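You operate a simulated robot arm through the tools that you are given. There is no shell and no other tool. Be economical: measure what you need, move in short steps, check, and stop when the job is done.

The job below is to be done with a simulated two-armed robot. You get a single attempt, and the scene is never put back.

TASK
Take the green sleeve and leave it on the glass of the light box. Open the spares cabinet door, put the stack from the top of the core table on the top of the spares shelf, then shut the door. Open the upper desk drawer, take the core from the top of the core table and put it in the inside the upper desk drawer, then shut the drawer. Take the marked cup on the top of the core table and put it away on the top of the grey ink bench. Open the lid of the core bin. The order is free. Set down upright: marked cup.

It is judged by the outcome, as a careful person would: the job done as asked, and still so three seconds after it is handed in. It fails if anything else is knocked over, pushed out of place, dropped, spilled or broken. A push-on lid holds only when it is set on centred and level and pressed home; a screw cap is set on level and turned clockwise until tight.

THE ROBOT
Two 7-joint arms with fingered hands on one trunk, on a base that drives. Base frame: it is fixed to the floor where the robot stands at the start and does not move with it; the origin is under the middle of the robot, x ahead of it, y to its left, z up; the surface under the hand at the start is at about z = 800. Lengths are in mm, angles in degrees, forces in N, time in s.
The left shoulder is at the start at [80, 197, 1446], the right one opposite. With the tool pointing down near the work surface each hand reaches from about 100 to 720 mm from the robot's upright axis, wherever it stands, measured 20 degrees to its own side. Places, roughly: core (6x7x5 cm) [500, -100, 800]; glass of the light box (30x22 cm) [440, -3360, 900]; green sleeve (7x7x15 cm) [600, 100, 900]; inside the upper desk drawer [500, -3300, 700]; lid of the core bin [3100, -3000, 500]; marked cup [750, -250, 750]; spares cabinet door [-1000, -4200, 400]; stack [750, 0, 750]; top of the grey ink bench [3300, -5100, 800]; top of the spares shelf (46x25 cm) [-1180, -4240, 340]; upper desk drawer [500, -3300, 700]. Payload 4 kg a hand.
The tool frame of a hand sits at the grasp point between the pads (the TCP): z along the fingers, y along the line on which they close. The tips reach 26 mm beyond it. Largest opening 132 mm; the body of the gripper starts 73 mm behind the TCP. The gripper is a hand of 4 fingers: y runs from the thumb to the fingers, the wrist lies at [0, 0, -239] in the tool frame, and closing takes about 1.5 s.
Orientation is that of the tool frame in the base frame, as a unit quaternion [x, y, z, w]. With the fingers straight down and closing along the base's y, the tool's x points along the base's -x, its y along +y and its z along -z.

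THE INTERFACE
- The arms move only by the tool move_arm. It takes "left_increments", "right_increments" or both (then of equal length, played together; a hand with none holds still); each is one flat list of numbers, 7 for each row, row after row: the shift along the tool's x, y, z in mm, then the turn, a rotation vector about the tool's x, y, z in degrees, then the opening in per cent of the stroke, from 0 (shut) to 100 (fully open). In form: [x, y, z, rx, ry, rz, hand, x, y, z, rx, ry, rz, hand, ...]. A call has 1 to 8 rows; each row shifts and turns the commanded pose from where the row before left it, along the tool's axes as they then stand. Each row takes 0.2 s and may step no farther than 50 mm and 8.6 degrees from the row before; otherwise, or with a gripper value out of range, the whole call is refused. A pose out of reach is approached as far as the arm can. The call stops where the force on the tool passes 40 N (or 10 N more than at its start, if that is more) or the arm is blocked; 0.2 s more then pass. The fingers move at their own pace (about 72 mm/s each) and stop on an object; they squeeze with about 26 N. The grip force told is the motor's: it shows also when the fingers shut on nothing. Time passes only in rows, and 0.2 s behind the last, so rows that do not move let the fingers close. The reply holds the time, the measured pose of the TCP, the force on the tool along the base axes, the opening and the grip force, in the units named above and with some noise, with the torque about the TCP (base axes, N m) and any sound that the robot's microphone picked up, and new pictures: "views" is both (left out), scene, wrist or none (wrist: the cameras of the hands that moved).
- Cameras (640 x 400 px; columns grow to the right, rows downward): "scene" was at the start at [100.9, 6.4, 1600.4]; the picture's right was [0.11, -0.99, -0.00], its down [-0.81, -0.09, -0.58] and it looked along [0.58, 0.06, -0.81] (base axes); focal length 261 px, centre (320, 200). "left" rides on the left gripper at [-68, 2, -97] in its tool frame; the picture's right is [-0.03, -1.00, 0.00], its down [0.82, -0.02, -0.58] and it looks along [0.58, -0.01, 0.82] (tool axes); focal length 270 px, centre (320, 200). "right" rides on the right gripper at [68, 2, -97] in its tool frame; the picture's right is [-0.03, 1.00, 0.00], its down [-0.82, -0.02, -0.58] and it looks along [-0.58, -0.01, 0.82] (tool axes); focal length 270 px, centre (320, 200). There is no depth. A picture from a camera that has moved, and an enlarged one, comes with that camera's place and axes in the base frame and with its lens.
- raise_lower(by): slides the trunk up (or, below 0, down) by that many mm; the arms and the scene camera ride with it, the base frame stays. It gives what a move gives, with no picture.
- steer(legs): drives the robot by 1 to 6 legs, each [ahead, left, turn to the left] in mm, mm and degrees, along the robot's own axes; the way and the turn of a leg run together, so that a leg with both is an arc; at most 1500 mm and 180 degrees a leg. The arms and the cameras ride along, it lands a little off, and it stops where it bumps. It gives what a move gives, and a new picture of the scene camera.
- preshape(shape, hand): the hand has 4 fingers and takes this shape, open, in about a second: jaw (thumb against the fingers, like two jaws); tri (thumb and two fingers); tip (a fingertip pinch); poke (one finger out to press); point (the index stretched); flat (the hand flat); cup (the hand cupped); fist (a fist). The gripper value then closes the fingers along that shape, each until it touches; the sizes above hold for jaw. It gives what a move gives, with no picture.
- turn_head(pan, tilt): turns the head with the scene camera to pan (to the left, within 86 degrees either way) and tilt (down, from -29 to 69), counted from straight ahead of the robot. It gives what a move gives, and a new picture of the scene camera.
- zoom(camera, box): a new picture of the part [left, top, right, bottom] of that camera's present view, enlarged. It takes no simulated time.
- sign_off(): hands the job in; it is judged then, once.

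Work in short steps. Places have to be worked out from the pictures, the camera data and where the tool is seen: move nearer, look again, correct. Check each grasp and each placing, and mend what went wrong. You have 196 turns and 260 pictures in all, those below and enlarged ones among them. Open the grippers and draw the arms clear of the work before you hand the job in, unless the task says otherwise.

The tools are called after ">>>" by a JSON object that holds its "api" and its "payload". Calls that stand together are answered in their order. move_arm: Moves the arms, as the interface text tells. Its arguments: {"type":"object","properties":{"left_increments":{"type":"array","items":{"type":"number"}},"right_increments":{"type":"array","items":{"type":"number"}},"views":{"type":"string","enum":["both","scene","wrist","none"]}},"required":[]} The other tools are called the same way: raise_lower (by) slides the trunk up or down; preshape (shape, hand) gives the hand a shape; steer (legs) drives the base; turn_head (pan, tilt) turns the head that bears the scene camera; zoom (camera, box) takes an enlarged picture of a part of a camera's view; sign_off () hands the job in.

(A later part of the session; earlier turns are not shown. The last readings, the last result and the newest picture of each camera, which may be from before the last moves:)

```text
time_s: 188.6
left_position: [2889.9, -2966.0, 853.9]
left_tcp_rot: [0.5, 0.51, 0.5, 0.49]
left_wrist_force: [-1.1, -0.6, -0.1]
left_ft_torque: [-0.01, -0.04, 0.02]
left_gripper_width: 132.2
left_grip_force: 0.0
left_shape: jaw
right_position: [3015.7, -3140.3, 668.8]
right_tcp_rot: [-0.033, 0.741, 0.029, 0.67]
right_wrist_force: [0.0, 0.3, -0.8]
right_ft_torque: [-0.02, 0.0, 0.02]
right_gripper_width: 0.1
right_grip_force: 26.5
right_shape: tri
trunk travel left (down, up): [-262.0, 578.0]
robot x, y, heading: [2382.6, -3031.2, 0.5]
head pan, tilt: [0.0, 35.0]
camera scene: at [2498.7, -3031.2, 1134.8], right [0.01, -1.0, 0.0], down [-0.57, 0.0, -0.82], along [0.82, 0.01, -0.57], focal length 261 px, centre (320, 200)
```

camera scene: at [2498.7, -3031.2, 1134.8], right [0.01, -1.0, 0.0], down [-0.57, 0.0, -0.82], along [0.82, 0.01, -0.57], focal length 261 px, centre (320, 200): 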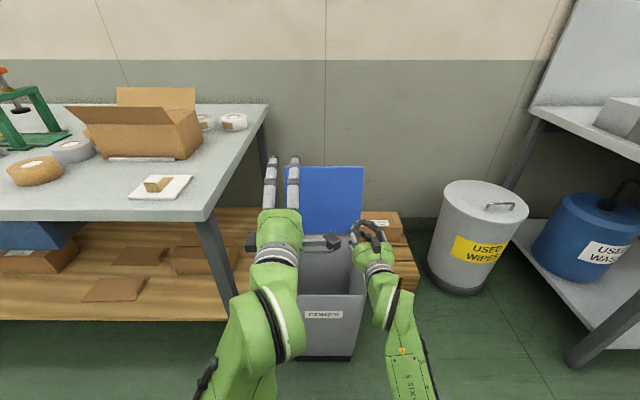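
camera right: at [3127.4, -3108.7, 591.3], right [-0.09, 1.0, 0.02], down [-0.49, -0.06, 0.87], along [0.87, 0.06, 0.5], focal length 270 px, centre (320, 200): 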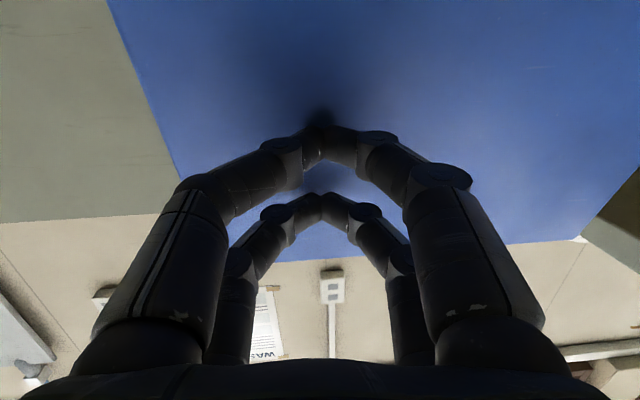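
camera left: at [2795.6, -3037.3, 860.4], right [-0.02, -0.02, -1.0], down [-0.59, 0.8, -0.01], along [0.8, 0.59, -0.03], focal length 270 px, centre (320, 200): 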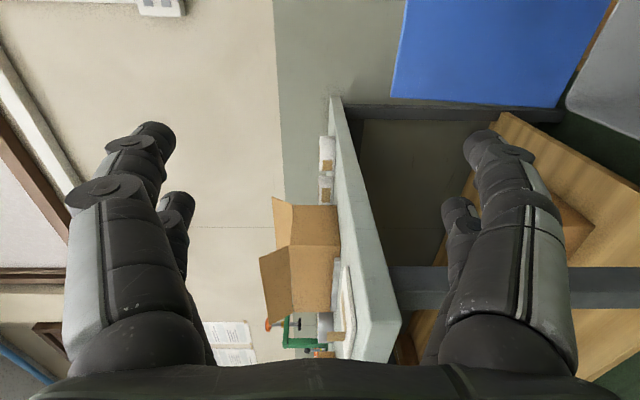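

The bin lid stays open. I back away, raise the trunk, and turn both hands back to pointing down.

>>> {"api": "steer", "payload": {"legs": [[-500, 0, 0]]}}

>>> {"api": "raise_lower", "payload": {"by": 450}}

>>> {"api": "move_arm", "payload": {"left_increments": [0, 0, 0, 4.95, 4.95, -4.95, 100, 0, 0, 0, 4.95, 4.95, -4.95, 100, 0, 0, 0, 4.95, 4.95, -4.95, 100, 0, 0, 0, 4.95, 4.95, -4.95, 100, 0, 0, 0, 4.95, 4.95, -4.95, 100, 0, 0, 0, 4.95, 4.95, -4.95, 100, 0, 0, 0, 4.95, 4.95, -4.95, 100, 0, 0, 0, 4.95, 4.95, -4.95, 100], "right_increments": [0, 0, 0, 0, 8.2, 0, 50, 0, 0, 0, 0, 8.2, 0, 50, 0, 0, 0, 0, 8.2, 0, 50, 0, 0, 0, 0, 8.2, 0, 50, 0, 0, 0, 0, 8.2, 0, 50, 0, 0, 0, 0, 8.2, 0, 50, 0, 0, 0, 0, 8.2, 0, 50, 0, 0, 0, 0, 8.2, 0, 50], "views": "none"}}

>>> {"api": "move_arm", "payload": {"left_increments": [0, 0, 0, 4.95, 4.95, -4.95, 100, 0, 0, 0, 4.95, 4.95, -4.95, 100, 0, 0, 0, 4.95, 4.95, -4.95, 100, 0, 0, 0, 4.95, 4.95, -4.95, 100, 0, 0, 0, 4.95, 4.95, -4.95, 100, 0, 0, 0, 4.95, 4.95, -4.95, 100], "right_increments": [0, 0, 0, 0, 8.2, 0, 50, 0, 0, 0, 0, 8, 0, 50, 0, 0, 0, 0, 0, 0, 50, 0, 0, 0, 0, 0, 0, 50, 0, 0, 0, 0, 0, 0, 50, 0, 0, 0, 0, 0, 0, 50], "views": "scene"}}

```text
time_s: 191.6
left_position: [2376.9, -2968.0, 854.2]
left_tcp_rot: [0.499, 0.511, 0.502, 0.487]
left_wrist_force: [-0.5, 0.0, 0.5]
left_ft_torque: [-0.03, 0.04, -0.01]
left_gripper_width: 132.2
left_grip_force: 0.1
left_shape: jaw
right_position: [2502.2, -3141.8, 669.0]
right_tcp_rot: [-0.035, 0.74, 0.031, 0.671]
right_wrist_force: [-0.4, 0.2, 0.5]
right_ft_torque: [0.02, 0.03, 0.01]
right_gripper_width: 0.0
right_grip_force: 25.9
right_shape: tri
trunk travel left (down, up): [-262.0, 578.0]
robot x, y, heading: [1867.6, -3036.0, 0.7]
head pan, tilt: [0.0, 35.0]
camera scene: at [1984.5, -3035.3, 1134.8], right [0.01, -1.0, 0.0], down [-0.57, -0.01, -0.82], along [0.82, 0.01, -0.57], focal length 261 px, centre (320, 200)
```

scene: 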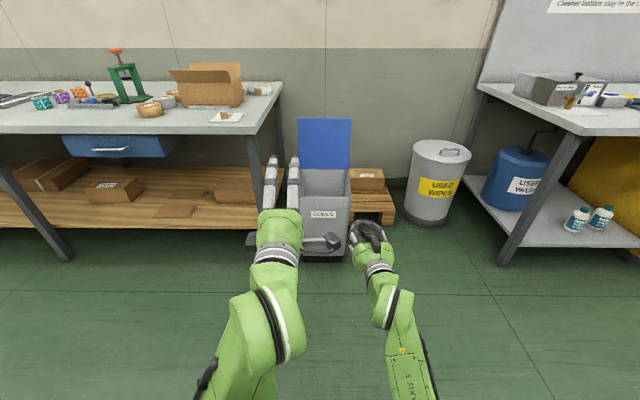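

```text
refused: 450 is not a number from -400 to 400
```

```text
time_s: 193.4
left_position: [2414.8, -2997.1, 797.2]
left_tcp_rot: [0.241, 0.907, 0.25, 0.237]
left_wrist_force: [-0.1, 0.4, -1.2]
left_ft_torque: [-0.02, 0.02, -0.03]
left_gripper_width: 132.0
left_grip_force: 0.0
left_shape: jaw
left hand out of reach, approached as far as the arm can: row 2, 3, 4, 5, 6, 7, 8
right_position: [2502.2, -3142.5, 668.8]
right_tcp_rot: [-0.047, 0.986, 0.008, 0.16]
right_wrist_force: [0.5, 0.6, 0.0]
right_ft_torque: [-0.01, -0.01, -0.01]
right_gripper_width: 65.2
right_grip_force: 0.1
right_shape: tri
trunk travel left (down, up): [-262.0, 578.0]
robot x, y, heading: [1866.6, -3035.3, 0.6]
head pan, tilt: [0.0, 35.0]
```

```text
time_s: 194.8
left_position: [2483.1, -3009.0, 733.1]
left_tcp_rot: [-0.014, 1.0, 0.0, -0.012]
left_wrist_force: [-14.8, 3.6, 4.3]
left_ft_torque: [-0.26, 0.4, -1.19]
left_gripper_width: 131.7
left_grip_force: 0.2
left_shape: jaw
left hand out of reach, approached as far as the arm can: row 1, 2, 3, 4, 5, 6
right_position: [2503.4, -3143.1, 667.7]
right_tcp_rot: [-0.047, 0.999, -0.001, 0.02]
right_wrist_force: [15.1, -3.5, -4.4]
right_ft_torque: [-0.07, 0.51, -0.8]
right_gripper_width: 64.3
right_grip_force: 0.1
right_shape: tri
trunk travel left (down, up): [-262.0, 578.0]
robot x, y, heading: [1868.1, -3037.8, 0.5]
head pan, tilt: [0.0, 35.0]
camera scene: at [1985.8, -3035.2, 1134.6], right [0.01, -1.0, 0.0], down [-0.57, -0.01, -0.82], along [0.82, 0.01, -0.57], focal length 261 px, centre (320, 200)
```

scene: 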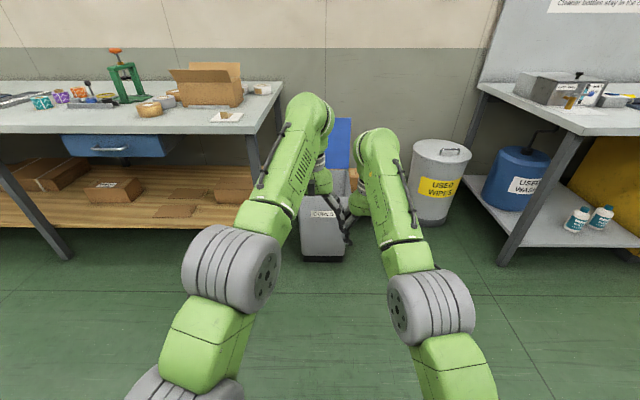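

The two hands are just touching, so I separate them sideways, then raise the trunk.

>>> {"api": "move_arm", "payload": {"left_increments": [0, 25, 0, 0, 0, 0, 50, 0, 30, 0, 0, 0, 0, 50, 0, 30, 0, 0, 0, 0, 50, 0, 0, 0, 0, 0, 0, 50], "right_increments": [0, -25, 0, 0, 0, 0, 50, 0, -30, 0, 0, 0, -3, 50, 0, -20, 0, 0, 0, -2.4, 50, 0, 0, 0, 0, 0, 0, 50], "views": "none"}}

>>> {"api": "raise_lower", "payload": {"by": 400}}

>>> {"api": "raise_lower", "payload": {"by": 90}}

>>> {"api": "turn_head", "payload": {"pan": 0, "tilt": 35}}

```text
time_s: 195.8
left_position: [2494.6, -2927.6, 723.3]
left_tcp_rot: [-0.012, 1.0, 0.0, -0.008]
left_wrist_force: [0.0, -0.6, -1.0]
left_ft_torque: [-0.02, 0.03, 0.03]
left_gripper_width: 66.6
left_grip_force: 0.1
left_shape: jaw
left hand out of reach, approached as far as the arm can: row 1, 2, 3
right_position: [2510.6, -3218.2, 669.1]
right_tcp_rot: [-0.095, 0.995, 0.0, 0.022]
right_wrist_force: [-0.8, -0.6, -0.1]
right_ft_torque: [-0.01, -0.01, 0.01]
right_gripper_width: 65.7
right_grip_force: 0.0
right_shape: tri
trunk travel left (down, up): [-262.0, 578.0]
robot x, y, heading: [1869.2, -3033.9, 0.8]
head pan, tilt: [0.0, 35.0]
```

```text
time_s: 199.6
left_position: [2495.4, -2928.5, 1124.1]
left_tcp_rot: [-0.013, 1.0, 0.0, -0.01]
left_wrist_force: [-0.2, -1.3, 0.2]
left_ft_torque: [-0.01, 0.01, -0.03]
left_gripper_width: 66.4
left_grip_force: 0.1
left_shape: jaw
right_position: [2510.7, -3216.6, 1068.8]
right_tcp_rot: [-0.095, 0.995, 0.001, 0.021]
right_wrist_force: [0.1, 0.4, -0.3]
right_ft_torque: [0.01, -0.03, -0.01]
right_gripper_width: 65.3
right_grip_force: 0.1
right_shape: tri
trunk travel left (down, up): [-662.0, 178.0]
robot x, y, heading: [1870.7, -3032.9, 0.3]
head pan, tilt: [0.0, 35.0]
```

```text
time_s: 200.9
left_position: [2494.3, -2927.1, 1213.2]
left_tcp_rot: [-0.013, 1.0, 0.0, -0.009]
left_wrist_force: [0.1, 0.0, -0.1]
left_ft_torque: [0.01, -0.02, 0.03]
left_gripper_width: 66.3
left_grip_force: 0.0
left_shape: jaw
right_position: [2510.7, -3216.8, 1158.9]
right_tcp_rot: [-0.095, 0.995, -0.001, 0.021]
right_wrist_force: [0.3, 0.4, 0.2]
right_ft_torque: [0.01, -0.03, 0.02]
right_gripper_width: 65.6
right_grip_force: 0.1
right_shape: tri
trunk travel left (down, up): [-752.0, 88.0]
robot x, y, heading: [1866.6, -3033.8, 0.9]
head pan, tilt: [0.0, 35.0]
```

```text
time_s: 201.5
left_position: [2495.0, -2927.2, 1213.6]
left_tcp_rot: [-0.014, 1.0, 0.0, -0.01]
left_wrist_force: [-0.5, 0.7, 0.2]
left_ft_torque: [0.0, 0.01, -0.02]
left_gripper_width: 66.3
left_grip_force: 0.0
left_shape: jaw
right_position: [2510.1, -3217.2, 1159.7]
right_tcp_rot: [-0.094, 0.995, 0.0, 0.021]
right_wrist_force: [-0.4, 0.3, 0.4]
right_ft_torque: [0.02, -0.01, 0.0]
right_gripper_width: 65.5
right_grip_force: 0.1
right_shape: tri
trunk travel left (down, up): [-752.0, 88.0]
robot x, y, heading: [1870.4, -3036.3, 0.4]
head pan, tilt: [0.0, 35.0]
camera scene: at [1985.2, -3035.3, 1624.7], right [0.01, -1.0, 0.0], down [-0.57, -0.01, -0.82], along [0.82, 0.01, -0.57], focal length 261 px, centre (320, 200)
```

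scene: 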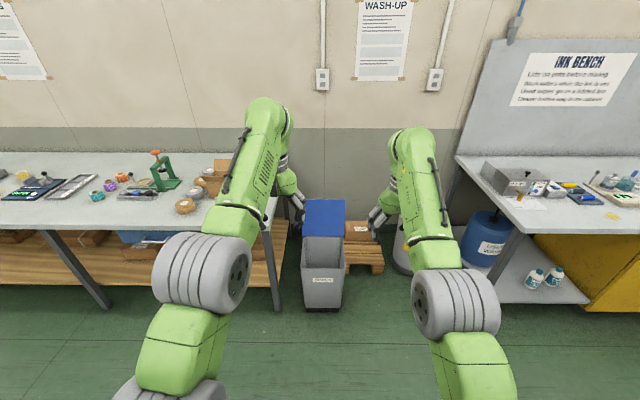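

Both hands are clear and upright. I straighten the right hand's yaw and drive back to the core table along the known path.

>>> {"api": "move_arm", "payload": {"right_increments": [0, 0, 0, 0, 0, 5.4, 60, 0, 0, 0, 0, 0, 5.4, 60], "views": "none"}}

>>> {"api": "steer", "payload": {"legs": [[-200, 0, -0.5], [0, 1170, 0], [-1100, 0, 0], [-920, 0, 0]]}}

```text
time_s: 202.1
left_position: [2494.9, -2927.0, 1213.2]
left_tcp_rot: [-0.012, 1.0, 0.0, -0.009]
left_wrist_force: [0.2, 0.2, 0.4]
left_ft_torque: [0.02, -0.03, 0.02]
left_gripper_width: 66.5
left_grip_force: 0.1
left_shape: jaw
right_position: [2511.3, -3217.4, 1159.5]
right_tcp_rot: [0.001, 1.0, 0.001, 0.021]
right_wrist_force: [-0.1, 0.2, 0.4]
right_ft_torque: [0.03, -0.02, 0.02]
right_gripper_width: 78.6
right_grip_force: 0.1
right_shape: tri
trunk travel left (down, up): [-752.0, 88.0]
robot x, y, heading: [1866.0, -3035.4, 0.9]
head pan, tilt: [0.0, 35.0]
```

```text
time_s: 218.8
left_position: [272.4, -1797.8, 1211.9]
left_tcp_rot: [-0.006, 1.0, 0.0, -0.01]
left_wrist_force: [-0.4, 0.9, 0.0]
left_ft_torque: [-0.02, 0.02, 0.02]
left_gripper_width: 66.7
left_grip_force: 0.0
left_shape: jaw
right_position: [283.6, -2087.5, 1158.1]
right_tcp_rot: [0.006, 1.0, 0.002, 0.021]
right_wrist_force: [-0.2, -0.1, -0.1]
right_ft_torque: [-0.01, 0.02, 0.02]
right_gripper_width: 78.5
right_grip_force: 0.0
right_shape: tri
trunk travel left (down, up): [-752.0, 88.0]
robot x, y, heading: [-357.1, -1900.0, -0.2]
head pan, tilt: [0.0, 35.0]
camera scene: at [-238.3, -1899.3, 1624.6], right [0.0, -1.0, 0.0], down [-0.57, 0.0, -0.82], along [0.82, 0.0, -0.57], focal length 261 px, centre (320, 200)
```

scene: 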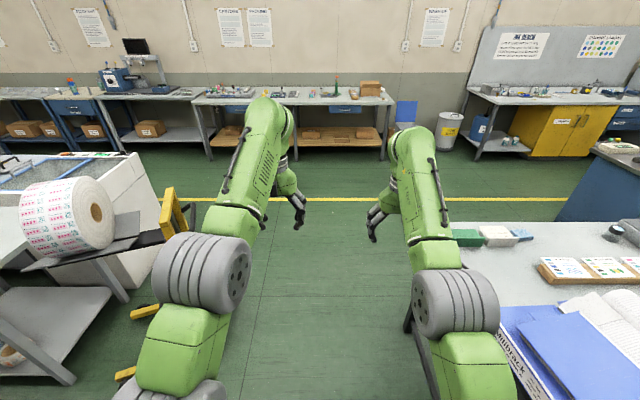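

I'm back in the aisle. The label stack measures about 87 mm (x) by 130 mm (y), centred near (731,2), so it should be gripped along x with the hand yawed 90°. I test yawing both hands the other way here in free space.

>>> {"api": "move_arm", "payload": {"left_increments": [0, 0, 0, 0, 0, -8.2, 100, 0, 0, 0, 0, 0, -8.2, 100, 0, 0, 0, 0, 0, -8.2, 100, 0, 0, 0, 0, 0, -8.2, 100, 0, 0, 0, 0, 0, -8.2, 100, 0, 0, 0, 0, 0, -8.2, 100, 0, 0, 0, 0, 0, -8.2, 100, 0, 0, 0, 0, 0, -8.2, 100], "views": "none"}}

>>> {"api": "move_arm", "payload": {"left_increments": [0, 0, 0, 0, 0, -8.2, 100, 0, 0, 0, 0, 0, -8.2, 100, 0, 0, 0, 0, 0, -8.2, 100], "views": "none"}}

```text
time_s: 220.6
left_position: [270.3, -1798.0, 1212.1]
left_tcp_rot: [-0.548, 0.837, 0.005, -0.008]
left_wrist_force: [0.0, 0.6, -0.3]
left_ft_torque: [-0.02, 0.05, 0.02]
left_gripper_width: 132.0
left_grip_force: 0.0
left_shape: jaw
right_position: [282.4, -2087.7, 1159.4]
right_tcp_rot: [0.006, 1.0, 0.002, 0.021]
right_wrist_force: [-0.2, 0.9, -0.6]
right_ft_torque: [0.04, 0.01, -0.02]
right_gripper_width: 78.5
right_grip_force: 0.0
right_shape: tri
trunk travel left (down, up): [-752.0, 88.0]
robot x, y, heading: [-361.2, -1898.2, -0.1]
head pan, tilt: [0.0, 35.0]
```

```text
time_s: 221.4
left_position: [271.4, -1797.7, 1211.7]
left_tcp_rot: [0.714, -0.701, -0.007, 0.007]
left_wrist_force: [0.0, 0.3, 0.4]
left_ft_torque: [-0.05, 0.02, -0.03]
left_gripper_width: 131.8
left_grip_force: 0.1
left_shape: jaw
right_position: [281.9, -2087.5, 1159.4]
right_tcp_rot: [0.006, 1.0, 0.001, 0.021]
right_wrist_force: [0.1, -0.5, 0.2]
right_ft_torque: [0.04, 0.0, 0.0]
right_gripper_width: 78.6
right_grip_force: 0.0
right_shape: tri
trunk travel left (down, up): [-752.0, 88.0]
robot x, y, heading: [-358.1, -1900.5, -0.1]
head pan, tilt: [0.0, 35.0]
```

The left hand yaws -90° freely. I drive back beside the core table.

>>> {"api": "steer", "payload": {"legs": [[0, 1000, 0], [0, 810, 0]]}}

>>> {"api": "turn_head", "payload": {"pan": 0, "tilt": 50}}

```text
time_s: 230.5
left_position: [261.4, 13.4, 1211.9]
left_tcp_rot: [0.719, -0.695, -0.007, 0.006]
left_wrist_force: [-0.1, -0.7, -0.4]
left_ft_torque: [-0.01, 0.02, -0.03]
left_gripper_width: 131.9
left_grip_force: 0.1
left_shape: jaw
right_position: [277.4, -274.5, 1159.4]
right_tcp_rot: [-0.002, 1.0, 0.002, 0.021]
right_wrist_force: [-0.2, -0.7, -0.4]
right_ft_torque: [0.01, -0.02, -0.02]
right_gripper_width: 78.7
right_grip_force: 0.1
right_shape: tri
trunk travel left (down, up): [-752.0, 88.0]
robot x, y, heading: [-365.4, -94.9, 1.2]
head pan, tilt: [0.0, 35.0]
camera scene: at [-247.9, -95.3, 1624.7], right [0.02, -1.0, 0.0], down [-0.57, -0.01, -0.82], along [0.82, 0.01, -0.57], focal length 261 px, centre (320, 200)
```

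scene: 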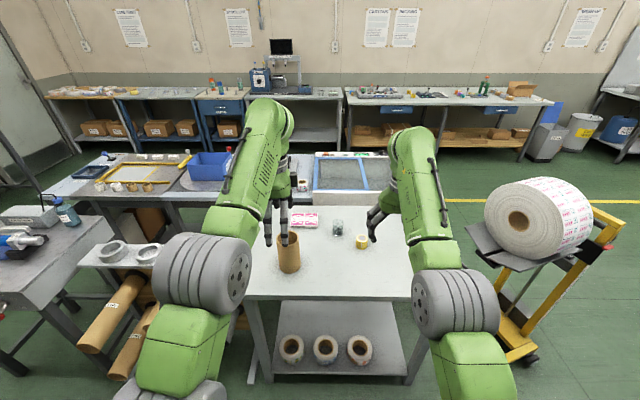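

```text
time_s: 231.2
left_position: [261.3, 17.0, 1211.6]
left_tcp_rot: [0.719, -0.695, -0.008, 0.007]
left_wrist_force: [-0.7, -0.2, 0.2]
left_ft_torque: [0.04, 0.04, 0.01]
left_gripper_width: 131.9
left_grip_force: 0.0
left_shape: jaw
right_position: [277.1, -273.5, 1159.6]
right_tcp_rot: [-0.003, 1.0, 0.001, 0.02]
right_wrist_force: [-0.6, -0.3, 0.6]
right_ft_torque: [0.0, 0.01, 0.0]
right_gripper_width: 78.8
right_grip_force: 0.1
right_shape: tri
trunk travel left (down, up): [-752.0, 88.0]
robot x, y, heading: [-367.2, -93.1, 1.1]
head pan, tilt: [0.0, 50.0]
camera scene: at [-259.0, -93.6, 1603.1], right [0.02, -1.0, 0.0], down [-0.77, -0.01, -0.64], along [0.64, 0.01, -0.77], focal length 261 px, centre (320, 200)
```

scene: 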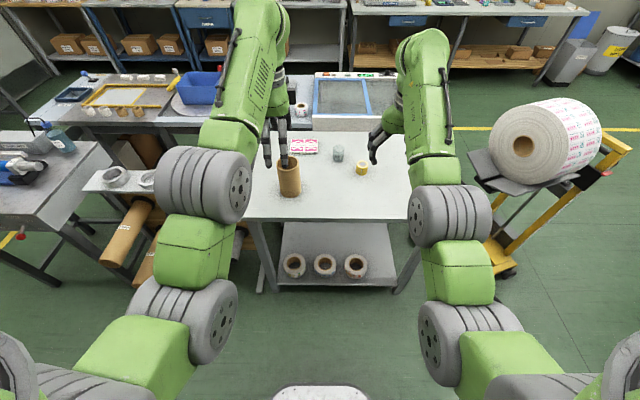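

I move ahead 410 mm to the table.

>>> {"api": "steer", "payload": {"legs": [[410, 0, -1.1]]}}

>>> {"api": "move_arm", "payload": {"left_increments": [0, 0, 0, 0, 0, 0, 100], "right_increments": [0, 0, 0, 0, 0, 0, 60], "views": "wrist"}}

```text
time_s: 233.8
left_position: [675.6, 13.0, 1213.4]
left_tcp_rot: [0.715, -0.699, -0.006, 0.006]
left_wrist_force: [-0.1, 0.0, 0.1]
left_ft_torque: [-0.02, 0.02, -0.04]
left_gripper_width: 132.1
left_grip_force: 0.0
left_shape: jaw
right_position: [689.6, -276.7, 1160.5]
right_tcp_rot: [0.003, 1.0, 0.001, 0.023]
right_wrist_force: [-0.5, 0.5, 0.5]
right_ft_torque: [0.01, -0.05, 0.01]
right_gripper_width: 78.8
right_grip_force: 0.0
right_shape: tri
trunk travel left (down, up): [-752.0, 88.0]
robot x, y, heading: [51.3, -88.9, 0.3]
head pan, tilt: [0.0, 50.0]
camera scene: at [153.7, -90.2, 1603.3], right [0.01, -1.0, 0.0], down [-0.76, 0.0, -0.64], along [0.64, 0.0, -0.76], focal length 261 px, centre (320, 200)
```

scene: 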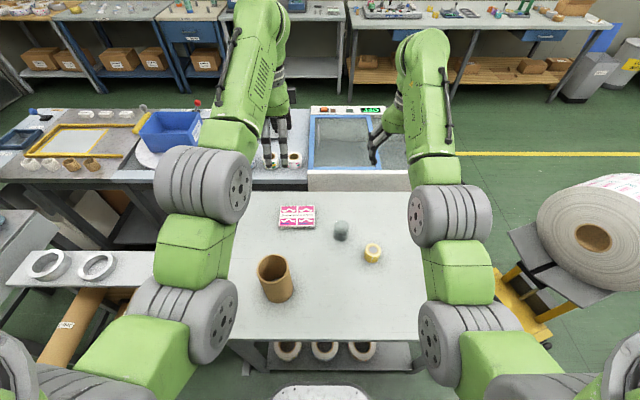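

```text
time_s: 234.2
left_position: [678.8, 13.6, 1211.8]
left_tcp_rot: [0.715, -0.699, -0.007, 0.007]
left_wrist_force: [-0.5, -0.5, -0.2]
left_ft_torque: [-0.02, -0.02, 0.01]
left_gripper_width: 131.9
left_grip_force: 0.1
left_shape: jaw
right_position: [692.0, -275.2, 1158.4]
right_tcp_rot: [0.003, 1.0, 0.0, 0.021]
right_wrist_force: [-0.1, -0.8, 0.1]
right_ft_torque: [-0.02, -0.03, 0.01]
right_gripper_width: 78.5
right_grip_force: 0.1
right_shape: tri
trunk travel left (down, up): [-752.0, 88.0]
robot x, y, heading: [52.0, -92.6, 0.2]
head pan, tilt: [0.0, 50.0]
camera right: at [619.5, -274.2, 1252.6], right [0.03, 1.0, 0.0], down [0.79, -0.03, 0.61], along [0.61, -0.02, -0.79], focal length 270 px, centre (320, 200)
camera left: at [679.6, 81.2, 1310.0], right [1.0, 0.05, -0.02], down [0.05, -0.82, 0.58], along [0.01, -0.58, -0.82], focal length 270 px, centre (320, 200)
```

right: 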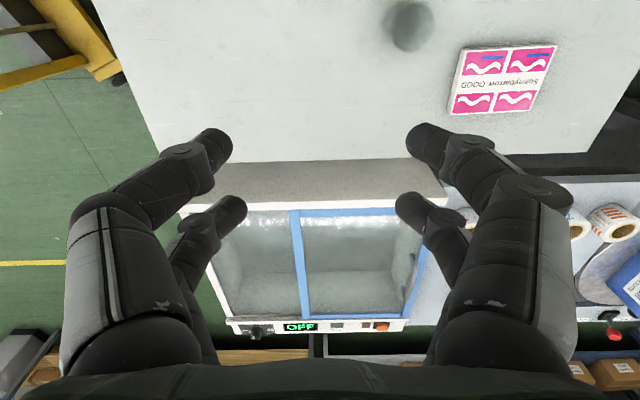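
left: 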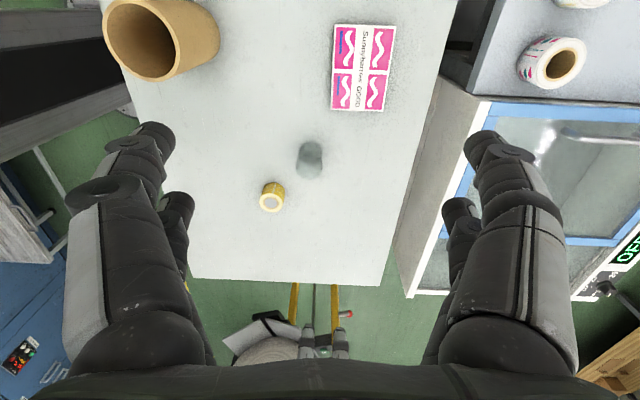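

Updated positions: stack centre ≈(738,5), cup ≈(663,-167). I lower the left hand above the stack and bring the right hand above the cup, with its front finger pair aimed at the cup.

>>> {"api": "move_arm", "payload": {"left_increments": [8, -30, 20, 0, 0, 0, 100, 0, -30, 30, 0, 0, 0, 100, 0, 0, 45, 0, 0, 0, 100, 0, 0, 45, 0, 0, 0, 100, 0, 0, 45, 0, 0, 0, 100, 0, 0, 45, 0, 0, 0, 100, 0, 0, 45, 0, 0, 0, 100, 0, 0, 35, 0, 0, 0, 100], "right_increments": [9, 36, 0, 0, 0, 0, 80, 0, 36, 0, 0, 0, 0, 80, 0, 36, 0, 0, 0, 0, 80, 0, 0, 45, 0, 0, 0, 80, 0, 0, 45, 0, 0, 0, 80, 0, 0, 45, 0, 0, 0, 80, 0, 0, 45, 0, 0, 0, 80, 0, 0, 20, 0, 0, 0, 80], "views": "both"}}

```text
time_s: 236.0
left_position: [732.7, 9.0, 898.7]
left_tcp_rot: [0.715, -0.699, -0.007, 0.007]
left_wrist_force: [-1.2, 0.0, -0.1]
left_ft_torque: [0.05, 0.0, -0.02]
left_gripper_width: 132.1
left_grip_force: 0.1
left_shape: jaw
right_position: [692.1, -167.4, 958.2]
right_tcp_rot: [0.003, 1.0, 0.002, 0.021]
right_wrist_force: [0.4, 0.4, -0.3]
right_ft_torque: [0.04, 0.02, 0.01]
right_gripper_width: 105.6
right_grip_force: 0.1
right_shape: tri
trunk travel left (down, up): [-752.0, 88.0]
robot x, y, heading: [53.5, -90.2, 0.4]
head pan, tilt: [0.0, 50.0]
camera scene: at [158.7, -90.8, 1602.9], right [0.01, -1.0, 0.0], down [-0.77, 0.0, -0.64], along [0.64, 0.0, -0.77], focal length 261 px, centre (320, 200)
camera right: at [618.7, -165.2, 1051.6], right [0.03, 1.0, 0.0], down [0.79, -0.03, 0.61], along [0.61, -0.02, -0.79], focal length 270 px, centre (320, 200)
camera left: at [732.4, 75.1, 997.0], right [1.0, 0.05, -0.02], down [0.05, -0.82, 0.58], along [0.01, -0.58, -0.82], focal length 270 px, centre (320, 200)
```

scene: 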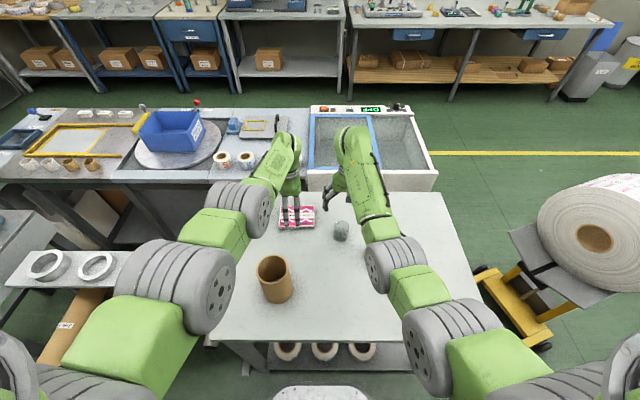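
right: 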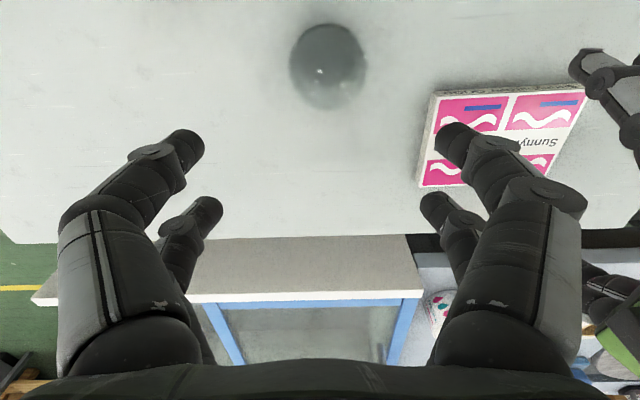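
left: 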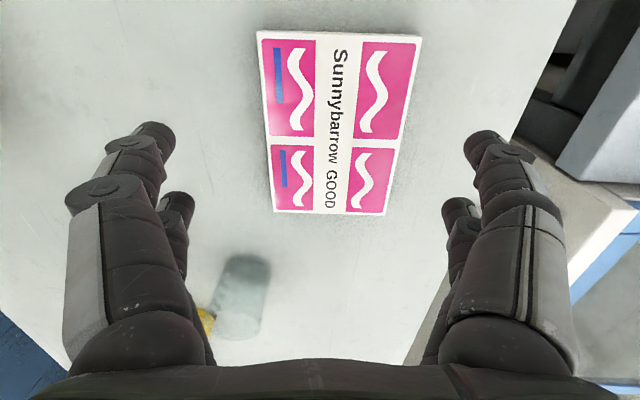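

The stack spans x 694..790, y -65..63. I centre the left hand on it, descend, and straighten the right hand's small tilt.

>>> {"api": "move_arm", "payload": {"left_increments": [10, -9, 20, 0, 0, 0, 100, 0, 0, 25, 0, 0, 0, 100, 0, 0, 15, 0, 0, 0, 100, 0, 0, 7, 0, 0, 0, 100, 0, 0, 0, 0, 0, 0, 100], "right_increments": [5, 3, 0, 0, 2.4, 0, 80, 5, 2, 0, 0, 0, 0, 80, 0, 0, 20, 0, 0, 0, 80, 0, 0, 0, 0, 0, 0, 80, 0, 0, 0, 0, 0, 0, 80], "views": "wrist"}}

```text
time_s: 237.2
left_position: [712.1, -3.9, 854.9]
left_tcp_rot: [0.715, -0.699, -0.007, 0.007]
left_wrist_force: [0.0, -0.2, -0.2]
left_ft_torque: [0.03, 0.04, 0.01]
left_gripper_width: 131.8
left_grip_force: 0.0
left_shape: jaw
left hand out of reach, approached as far as the arm can: row 1, 2, 3
right_position: [681.2, -161.6, 939.2]
right_tcp_rot: [0.002, 1.0, 0.001, 0.0]
right_wrist_force: [-1.1, -0.5, 0.3]
right_ft_torque: [0.02, -0.01, 0.03]
right_gripper_width: 105.4
right_grip_force: 0.0
right_shape: tri
trunk travel left (down, up): [-752.0, 88.0]
robot x, y, heading: [49.5, -87.8, 0.5]
head pan, tilt: [0.0, 50.0]
camera right: at [612.6, -159.7, 1035.7], right [0.03, 1.0, 0.0], down [0.82, -0.03, 0.58], along [0.58, -0.02, -0.82], focal length 270 px, centre (320, 200)
camera left: at [712.6, 64.1, 952.7], right [1.0, 0.05, -0.02], down [0.05, -0.82, 0.58], along [0.01, -0.58, -0.82], focal length 270 px, centre (320, 200)
```

right: 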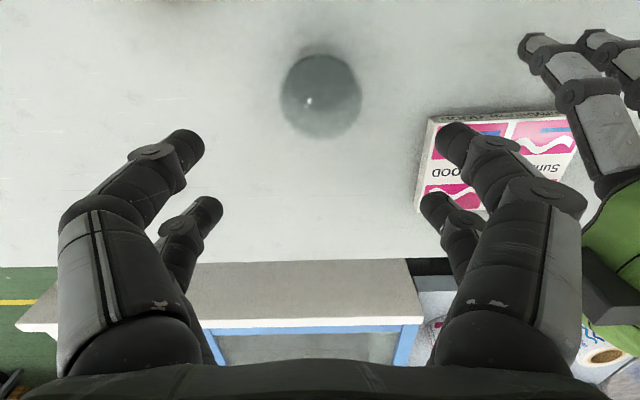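
left: 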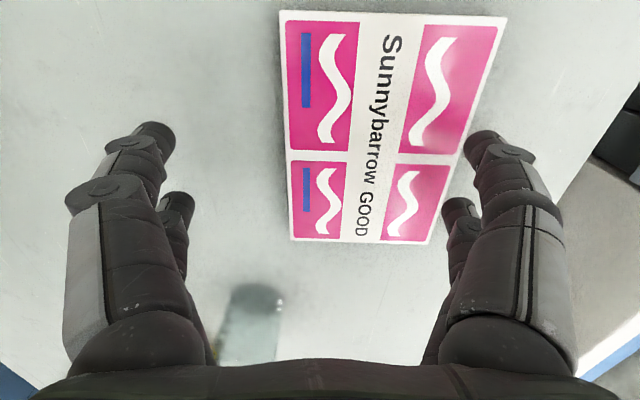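

The left arm runs out of reach at this height. I raise both hands 150 mm and lower the trunk by 150 mm, which lets the arms reach farther out.

>>> {"api": "move_arm", "payload": {"left_increments": [0, 0, -40, 0, 0, 0, 100, 0, 0, -40, 0, 0, 0, 100, 0, 0, -40, 0, 0, 0, 100, 0, 0, -40, 0, 0, 0, 100], "right_increments": [0, 0, -40, 0, 0, 0, 80, 0, 0, -40, 0, 0, 0, 80, 0, 0, -40, 0, 0, 0, 80, 0, 0, -30, 0, 0, 0, 80], "views": "none"}}

>>> {"api": "raise_lower", "payload": {"by": -150}}

>>> {"api": "move_arm", "payload": {"left_increments": [0, -15, 0, 0, 0, 0, 100, 0, -15, 0, 0, 0, 0, 100, 0, 0, 0, 0, 0, 0, 100], "views": "wrist"}}

```text
time_s: 238.2
left_position: [715.2, -3.6, 1013.8]
left_tcp_rot: [0.715, -0.699, -0.007, 0.007]
left_wrist_force: [0.5, 0.0, -0.1]
left_ft_torque: [0.0, -0.03, 0.0]
left_gripper_width: 131.7
left_grip_force: 0.1
left_shape: jaw
right_position: [680.6, -162.3, 1090.1]
right_tcp_rot: [0.003, 1.0, 0.003, 0.001]
right_wrist_force: [-0.4, 0.3, -0.5]
right_ft_torque: [0.02, 0.01, -0.02]
right_gripper_width: 105.5
right_grip_force: 0.1
right_shape: tri
trunk travel left (down, up): [-752.0, 88.0]
robot x, y, heading: [52.8, -86.7, 0.5]
head pan, tilt: [0.0, 50.0]
```

```text
time_s: 240.0
left_position: [716.2, -2.5, 863.1]
left_tcp_rot: [0.715, -0.699, -0.007, 0.007]
left_wrist_force: [0.4, 0.4, -0.3]
left_ft_torque: [0.01, -0.01, 0.03]
left_gripper_width: 131.9
left_grip_force: 0.0
left_shape: jaw
right_position: [681.7, -163.5, 940.7]
right_tcp_rot: [0.003, 1.0, 0.002, 0.001]
right_wrist_force: [0.1, -0.3, -0.4]
right_ft_torque: [-0.02, -0.01, -0.03]
right_gripper_width: 105.2
right_grip_force: 0.0
right_shape: tri
trunk travel left (down, up): [-602.0, 238.0]
robot x, y, heading: [51.0, -89.5, 0.0]
head pan, tilt: [0.0, 50.0]
```

```text
time_s: 240.8
left_position: [746.4, -1.5, 862.3]
left_tcp_rot: [0.715, -0.699, -0.006, 0.006]
left_wrist_force: [0.2, 0.0, 0.1]
left_ft_torque: [-0.01, -0.01, -0.01]
left_gripper_width: 132.1
left_grip_force: 0.1
left_shape: jaw
right_position: [681.8, -162.8, 939.9]
right_tcp_rot: [0.003, 1.0, 0.001, 0.0]
right_wrist_force: [-1.4, -0.7, 1.1]
right_ft_torque: [0.01, 0.0, 0.01]
right_gripper_width: 105.4
right_grip_force: 0.1
right_shape: tri
trunk travel left (down, up): [-602.0, 238.0]
robot x, y, heading: [52.1, -93.3, 0.6]
head pan, tilt: [0.0, 50.0]
camera left: at [746.7, 65.5, 960.8], right [1.0, 0.05, -0.02], down [0.05, -0.82, 0.58], along [0.01, -0.58, -0.82], focal length 270 px, centre (320, 200)
```

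left: 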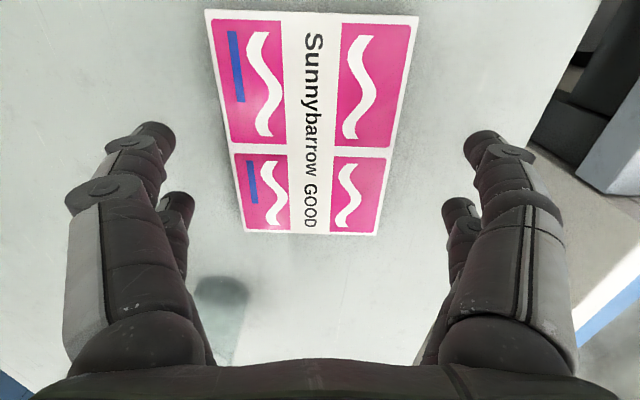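

The pack is well centred between the fingers. I descend to the table and close.

>>> {"api": "move_arm", "payload": {"left_increments": [0, 3, 18, 0, 0, 0, 100, 0, 0, 12, 0, 0, 0, 100, 0, 0, 2, 0, 0, 0, 100, 0, 0, 0, 0, 0, 0, 0, 0, 0, 0, 0, 0, 0, 0, 0, 0, 0, 0, 0, 0, 0, 0, 0, 0, 0, 0, 0, 0], "views": "wrist"}}

```text
time_s: 242.4
left_position: [741.8, -0.6, 830.5]
left_tcp_rot: [0.715, -0.699, -0.007, 0.008]
left_wrist_force: [0.0, 0.5, -0.3]
left_ft_torque: [0.04, -0.02, -0.03]
left_gripper_width: 88.9
left_grip_force: 25.6
left_shape: jaw
right_position: [682.9, -164.3, 939.0]
right_tcp_rot: [0.003, 1.0, 0.001, 0.0]
right_wrist_force: [0.8, -0.6, 0.5]
right_ft_torque: [-0.02, -0.02, -0.02]
right_gripper_width: 105.6
right_grip_force: 0.1
right_shape: tri
trunk travel left (down, up): [-602.0, 238.0]
robot x, y, heading: [54.4, -91.2, 0.3]
head pan, tilt: [0.0, 50.0]
camera left: at [742.5, 65.8, 927.9], right [1.0, 0.05, -0.02], down [0.05, -0.82, 0.58], along [0.01, -0.58, -0.82], focal length 270 px, centre (320, 200)
```

left: 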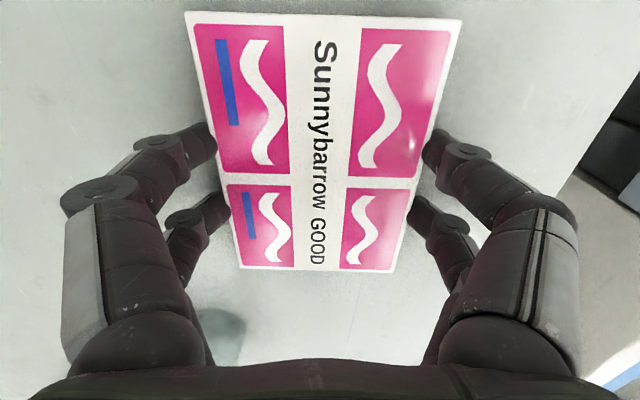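

The stack is gripped at 89 mm. I lift it and lower the right hand over the cup.

>>> {"api": "move_arm", "payload": {"left_increments": [0, 0, -15, 0, 0, 0, 0, 0, 0, -30, 0, 0, 0, 0, 0, 0, -40, 0, 0, 0, 0, 0, 0, -40, 0, 0, 0, 0, 0, 0, -30, 0, 0, 0, 0, 0, 0, 0, 0, 0, 0, 0], "right_increments": [0, 0, 0, 0, 0, 0, 80, 0, 0, 0, 0, 0, 0, 80, 0, 0, 20, 0, 0, 0, 80, 0, 0, 25, 0, 0, 0, 80, 0, 0, 20, 0, 0, 0, 80, 0, 0, 0, 0, 0, 0, 80], "views": "wrist"}}

```text
time_s: 243.8
left_position: [747.2, -2.1, 985.8]
left_tcp_rot: [0.715, -0.699, -0.007, 0.007]
left_wrist_force: [-0.7, -1.2, -2.6]
left_ft_torque: [-0.02, 0.04, -0.02]
left_gripper_width: 88.9
left_grip_force: 26.4
left_shape: jaw
right_position: [682.9, -162.0, 874.3]
right_tcp_rot: [0.002, 1.0, 0.001, 0.001]
right_wrist_force: [-0.8, 0.0, 0.1]
right_ft_torque: [0.01, -0.01, -0.05]
right_gripper_width: 105.3
right_grip_force: 0.1
right_shape: tri
trunk travel left (down, up): [-602.0, 238.0]
robot x, y, heading: [50.9, -87.4, 0.3]
head pan, tilt: [0.0, 50.0]
camera right: at [613.3, -160.3, 971.2], right [0.03, 1.0, 0.0], down [0.82, -0.03, 0.58], along [0.58, -0.02, -0.82], focal length 270 px, centre (320, 200)
camera left: at [747.9, 65.4, 1084.1], right [1.0, 0.05, -0.02], down [0.05, -0.82, 0.58], along [0.01, -0.58, -0.82], focal length 270 px, centre (320, 200)
```

right: 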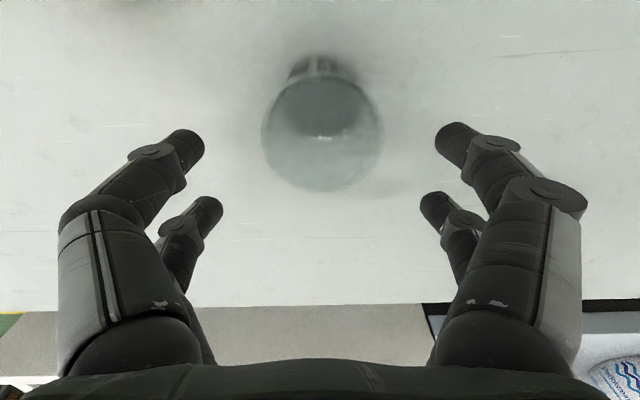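
left: 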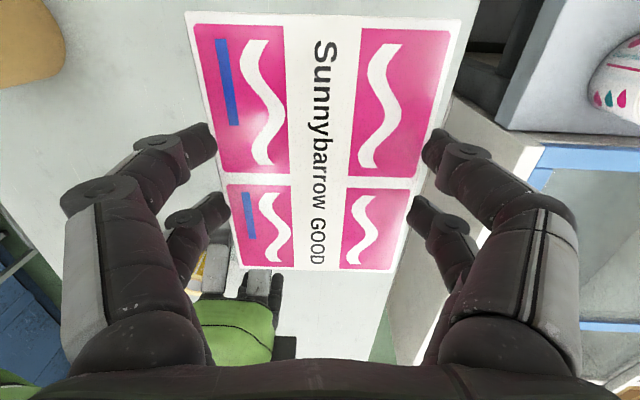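

The cup's rim centre is near (656,-161), about 48 mm across. I shift 5 mm toward it, descend to z≈838, and close gently.

>>> {"api": "move_arm", "payload": {"right_increments": [5, 0, 0, 0, 0, 0, 80, 0, 0, 20, 0, 0, 0, 80, 0, 0, 16, 0, 0, 0, 80, 0, 0, 0, 0, 0, 0, 80, 0, 0, 0, 0, 0, 0, 40, 0, 0, 0, 0, 0, 0, 0, 0, 0, 0, 0, 0, 0, 0, 0, 0, 0, 0, 0, 0, 0], "views": "wrist"}}

```text
time_s: 245.6
left_position: [747.8, -2.7, 985.7]
left_tcp_rot: [0.715, -0.699, -0.006, 0.007]
left_wrist_force: [0.3, 0.5, -1.8]
left_ft_torque: [0.02, -0.03, 0.02]
left_gripper_width: 88.8
left_grip_force: 26.2
left_shape: jaw
right_position: [677.0, -162.4, 839.6]
right_tcp_rot: [0.002, 1.0, 0.002, 0.0]
right_wrist_force: [-0.1, -0.2, 0.3]
right_ft_torque: [-0.02, -0.02, -0.01]
right_gripper_width: 24.9
right_grip_force: 11.4
right_shape: tri
trunk travel left (down, up): [-602.0, 238.0]
robot x, y, heading: [52.0, -88.8, 0.1]
head pan, tilt: [0.0, 50.0]
camera right: at [607.6, -161.4, 936.0], right [0.03, 1.0, 0.0], down [0.82, -0.03, 0.58], along [0.58, -0.02, -0.82], focal length 270 px, centre (320, 200)
```

right: 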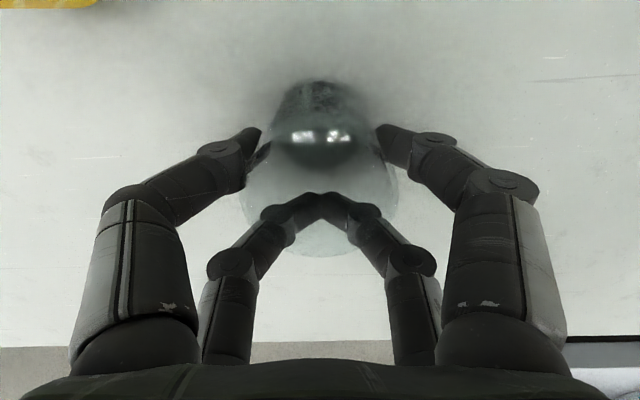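

The front pair holds the cup. I let the grip settle and lift slightly to check.

>>> {"api": "move_arm", "payload": {"right_increments": [0, 0, 0, 0, 0, 0, 0, 0, 0, 0, 0, 0, 0, 0, 0, 0, -15, 0, 0, 0, 0, 0, 0, -30, 0, 0, 0, 0, 0, 0, -30, 0, 0, 0, 0], "views": "both"}}

```text
time_s: 246.8
left_position: [746.1, -2.3, 985.9]
left_tcp_rot: [0.715, -0.699, -0.007, 0.008]
left_wrist_force: [-1.3, 0.2, -2.0]
left_ft_torque: [0.03, -0.02, -0.03]
left_gripper_width: 88.9
left_grip_force: 26.5
left_shape: jaw
right_position: [677.2, -162.8, 913.5]
right_tcp_rot: [0.003, 1.0, 0.001, 0.0]
right_wrist_force: [0.2, -0.2, 0.3]
right_ft_torque: [-0.03, 0.02, 0.01]
right_gripper_width: 23.5
right_grip_force: 26.0
right_shape: tri
trunk travel left (down, up): [-602.0, 238.0]
robot x, y, heading: [52.9, -91.3, 0.4]
head pan, tilt: [0.0, 50.0]
camera scene: at [157.0, -89.9, 1453.0], right [0.01, -1.0, 0.0], down [-0.77, 0.0, -0.64], along [0.64, 0.0, -0.77], focal length 261 px, centre (320, 200)
camera right: at [607.6, -160.3, 1010.3], right [0.03, 1.0, 0.0], down [0.82, -0.03, 0.58], along [0.58, -0.02, -0.82], focal length 270 px, centre (320, 200)
```

scene: 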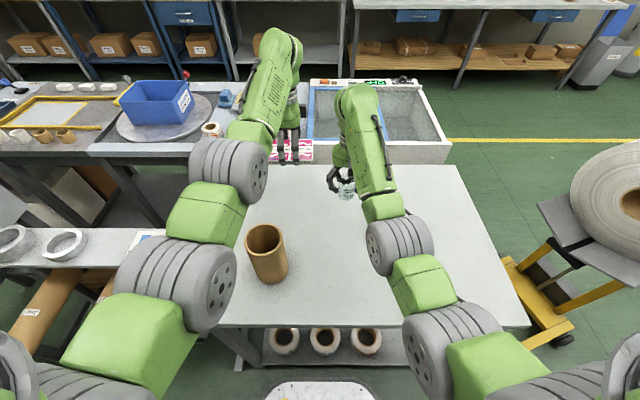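
right: 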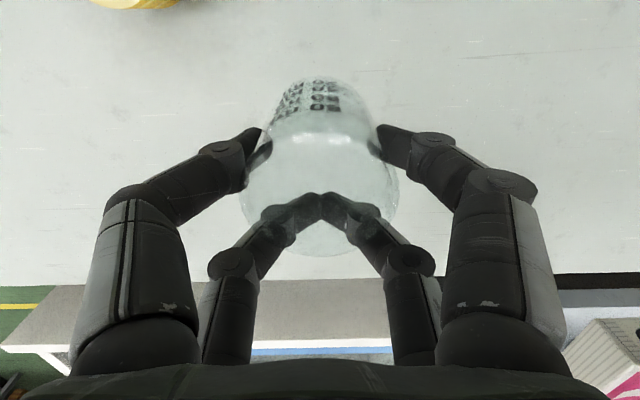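

The cup is held. I raise the trunk, back off, and return down the aisle.

>>> {"api": "raise_lower", "payload": {"by": 180}}

>>> {"api": "steer", "payload": {"legs": [[-410, 0, 0], [0, -1000, 0], [0, -790, 0]]}}

```text
time_s: 248.8
left_position: [748.1, -1.7, 1165.4]
left_tcp_rot: [0.715, -0.699, -0.007, 0.007]
left_wrist_force: [-1.1, 0.1, -2.0]
left_ft_torque: [0.0, 0.01, 0.0]
left_gripper_width: 89.2
left_grip_force: 26.4
left_shape: jaw
right_position: [676.5, -162.1, 1093.0]
right_tcp_rot: [0.002, 1.0, 0.001, -0.001]
right_wrist_force: [0.4, 0.1, 0.2]
right_ft_torque: [-0.01, 0.01, -0.02]
right_gripper_width: 23.6
right_grip_force: 25.3
right_shape: tri
trunk travel left (down, up): [-782.0, 58.0]
robot x, y, heading: [54.0, -89.3, 0.6]
head pan, tilt: [0.0, 50.0]
```

```text
time_s: 259.8
left_position: [349.4, -1772.6, 1167.1]
left_tcp_rot: [0.713, -0.701, -0.007, 0.007]
left_wrist_force: [1.1, 0.2, -1.8]
left_ft_torque: [-0.03, 0.0, 0.0]
left_gripper_width: 89.2
left_grip_force: 25.7
left_shape: jaw
right_position: [278.8, -1933.3, 1093.3]
right_tcp_rot: [0.005, 1.0, 0.001, 0.0]
right_wrist_force: [0.1, 0.6, -0.5]
right_ft_torque: [0.01, -0.03, 0.01]
right_gripper_width: 23.5
right_grip_force: 26.5
right_shape: tri
trunk travel left (down, up): [-782.0, 58.0]
robot x, y, heading: [-345.2, -1861.3, 0.0]
head pan, tilt: [0.0, 50.0]
camera scene: at [-240.0, -1858.4, 1633.0], right [0.0, -1.0, 0.0], down [-0.77, 0.0, -0.64], along [0.64, 0.0, -0.77], focal length 261 px, centre (320, 200)
```

scene: 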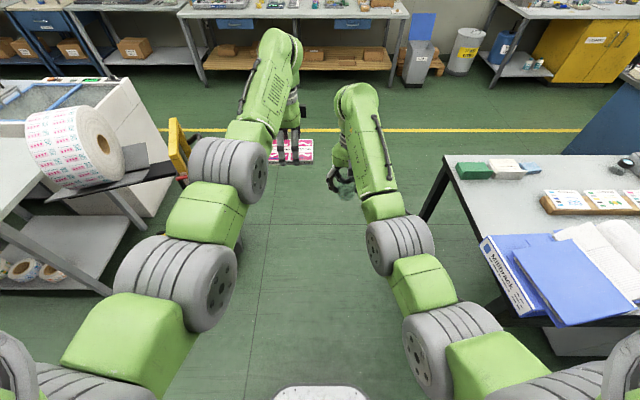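

The path is clear. I drive ahead to x≈2085 and then strafe right toward the ink bench.

>>> {"api": "steer", "payload": {"legs": [[1500, 0, 0], [930, 0, 0], [0, -1200, 0], [0, -700, 0]]}}

>>> {"api": "turn_head", "payload": {"pan": -35, "tilt": 30}}

```text
time_s: 281.0
left_position: [2810.4, -3670.8, 1165.9]
left_tcp_rot: [0.709, -0.705, -0.006, 0.008]
left_wrist_force: [-0.1, 1.4, -2.1]
left_ft_torque: [-0.01, -0.01, -0.01]
left_gripper_width: 89.0
left_grip_force: 25.5
left_shape: jaw
right_position: [2736.1, -3830.9, 1093.8]
right_tcp_rot: [0.011, 1.0, 0.001, 0.0]
right_wrist_force: [0.1, 0.8, -0.3]
right_ft_torque: [0.0, 0.0, 0.01]
right_gripper_width: 23.5
right_grip_force: 26.6
right_shape: tri
trunk travel left (down, up): [-782.0, 58.0]
robot x, y, heading: [2111.0, -3744.8, -0.8]
head pan, tilt: [0.0, 50.0]
camera scene: at [2218.1, -3748.4, 1633.0], right [-0.01, -1.0, 0.0], down [-0.77, 0.01, -0.64], along [0.64, -0.01, -0.77], focal length 261 px, centre (320, 200)
```

scene: 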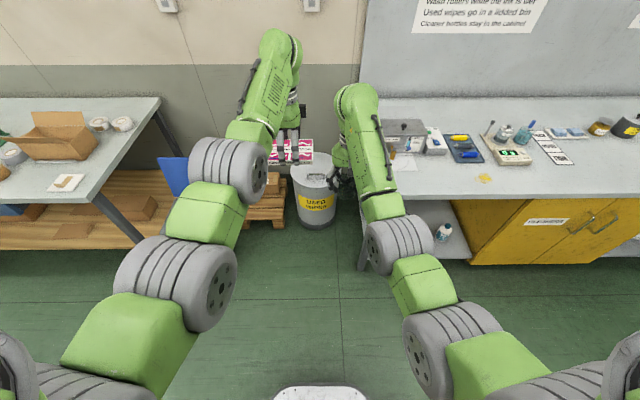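

```text
time_s: 282.0
left_position: [2808.3, -3673.5, 1165.3]
left_tcp_rot: [0.709, -0.705, -0.007, 0.007]
left_wrist_force: [0.4, 0.5, -1.2]
left_ft_torque: [0.0, 0.0, -0.03]
left_gripper_width: 89.0
left_grip_force: 26.1
left_shape: jaw
right_position: [2735.9, -3831.5, 1094.0]
right_tcp_rot: [0.011, 1.0, 0.001, 0.0]
right_wrist_force: [0.0, 0.1, -0.2]
right_ft_torque: [0.01, 0.02, -0.02]
right_gripper_width: 23.5
right_grip_force: 26.8
right_shape: tri
trunk travel left (down, up): [-782.0, 58.0]
robot x, y, heading: [2115.9, -3747.2, -0.7]
head pan, tilt: [-35.0, 30.0]
camera scene: at [2214.5, -3803.0, 1662.4], right [-0.58, -0.81, 0.0], down [-0.41, 0.29, -0.87], along [0.7, -0.5, -0.5], focal length 261 px, centre (320, 200)
```

scene: 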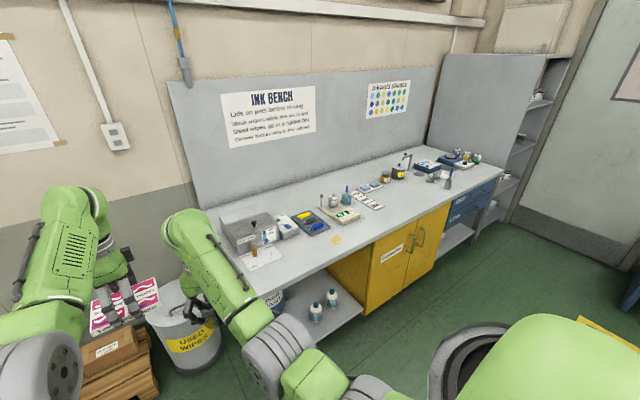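

The bench has a free strip along its front edge. I strafe to y≈-4450 and look straight down at it.

>>> {"api": "steer", "payload": {"legs": [[0, -700, 0.7]]}}

>>> {"api": "turn_head", "payload": {"pan": -15, "tilt": 45}}

```text
time_s: 285.9
left_position: [2805.8, -4362.4, 1165.2]
left_tcp_rot: [0.716, -0.699, -0.006, 0.008]
left_wrist_force: [0.5, -0.5, -1.9]
left_ft_torque: [0.02, -0.01, -0.03]
left_gripper_width: 89.0
left_grip_force: 25.9
left_shape: jaw
right_position: [2735.5, -4522.1, 1093.4]
right_tcp_rot: [0.002, 1.0, 0.001, 0.0]
right_wrist_force: [0.4, -0.1, 0.2]
right_ft_torque: [-0.04, 0.02, 0.0]
right_gripper_width: 23.6
right_grip_force: 26.2
right_shape: tri
trunk travel left (down, up): [-782.0, 58.0]
robot x, y, heading: [2107.9, -4451.8, 0.2]
head pan, tilt: [-35.0, 30.0]
camera scene: at [2213.2, -4502.4, 1662.6], right [-0.57, -0.82, 0.0], down [-0.41, 0.28, -0.87], along [0.71, -0.49, -0.5], focal length 261 px, centre (320, 200)
```

scene: 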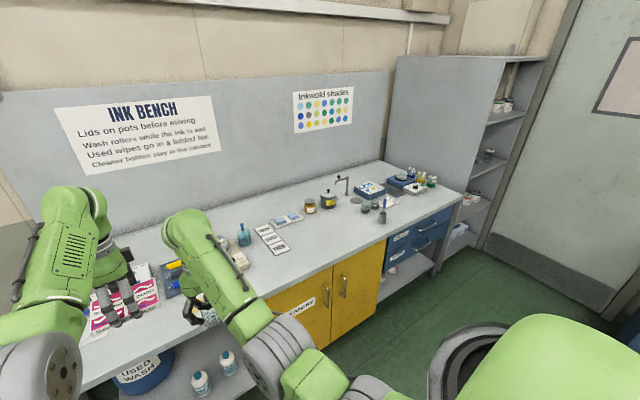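

```text
time_s: 286.7
left_position: [2806.1, -4364.3, 1165.0]
left_tcp_rot: [0.716, -0.698, -0.007, 0.007]
left_wrist_force: [-0.2, 0.3, -1.3]
left_ft_torque: [-0.02, 0.04, 0.0]
left_gripper_width: 88.9
left_grip_force: 25.8
left_shape: jaw
right_position: [2736.2, -4524.6, 1093.6]
right_tcp_rot: [0.002, 1.0, 0.002, 0.001]
right_wrist_force: [-0.2, 0.1, -0.5]
right_ft_torque: [0.0, -0.04, 0.0]
right_gripper_width: 23.3
right_grip_force: 25.8
right_shape: tri
trunk travel left (down, up): [-782.0, 58.0]
robot x, y, heading: [2109.6, -4452.2, 0.6]
head pan, tilt: [-15.0, 45.0]
camera scene: at [2217.4, -4474.2, 1639.9], right [-0.25, -0.97, 0.0], down [-0.68, 0.18, -0.71], along [0.68, -0.18, -0.71], focal length 261 px, centre (320, 200)
```

scene: 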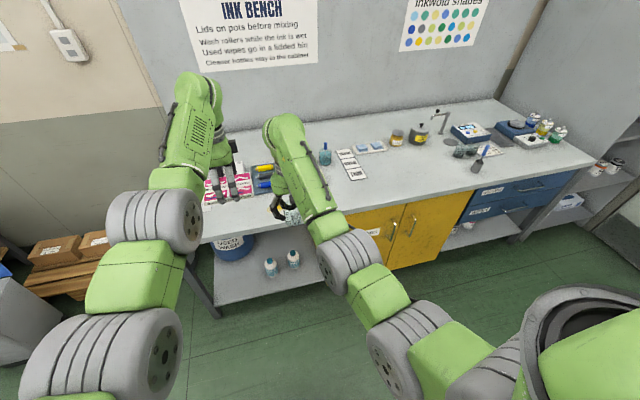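

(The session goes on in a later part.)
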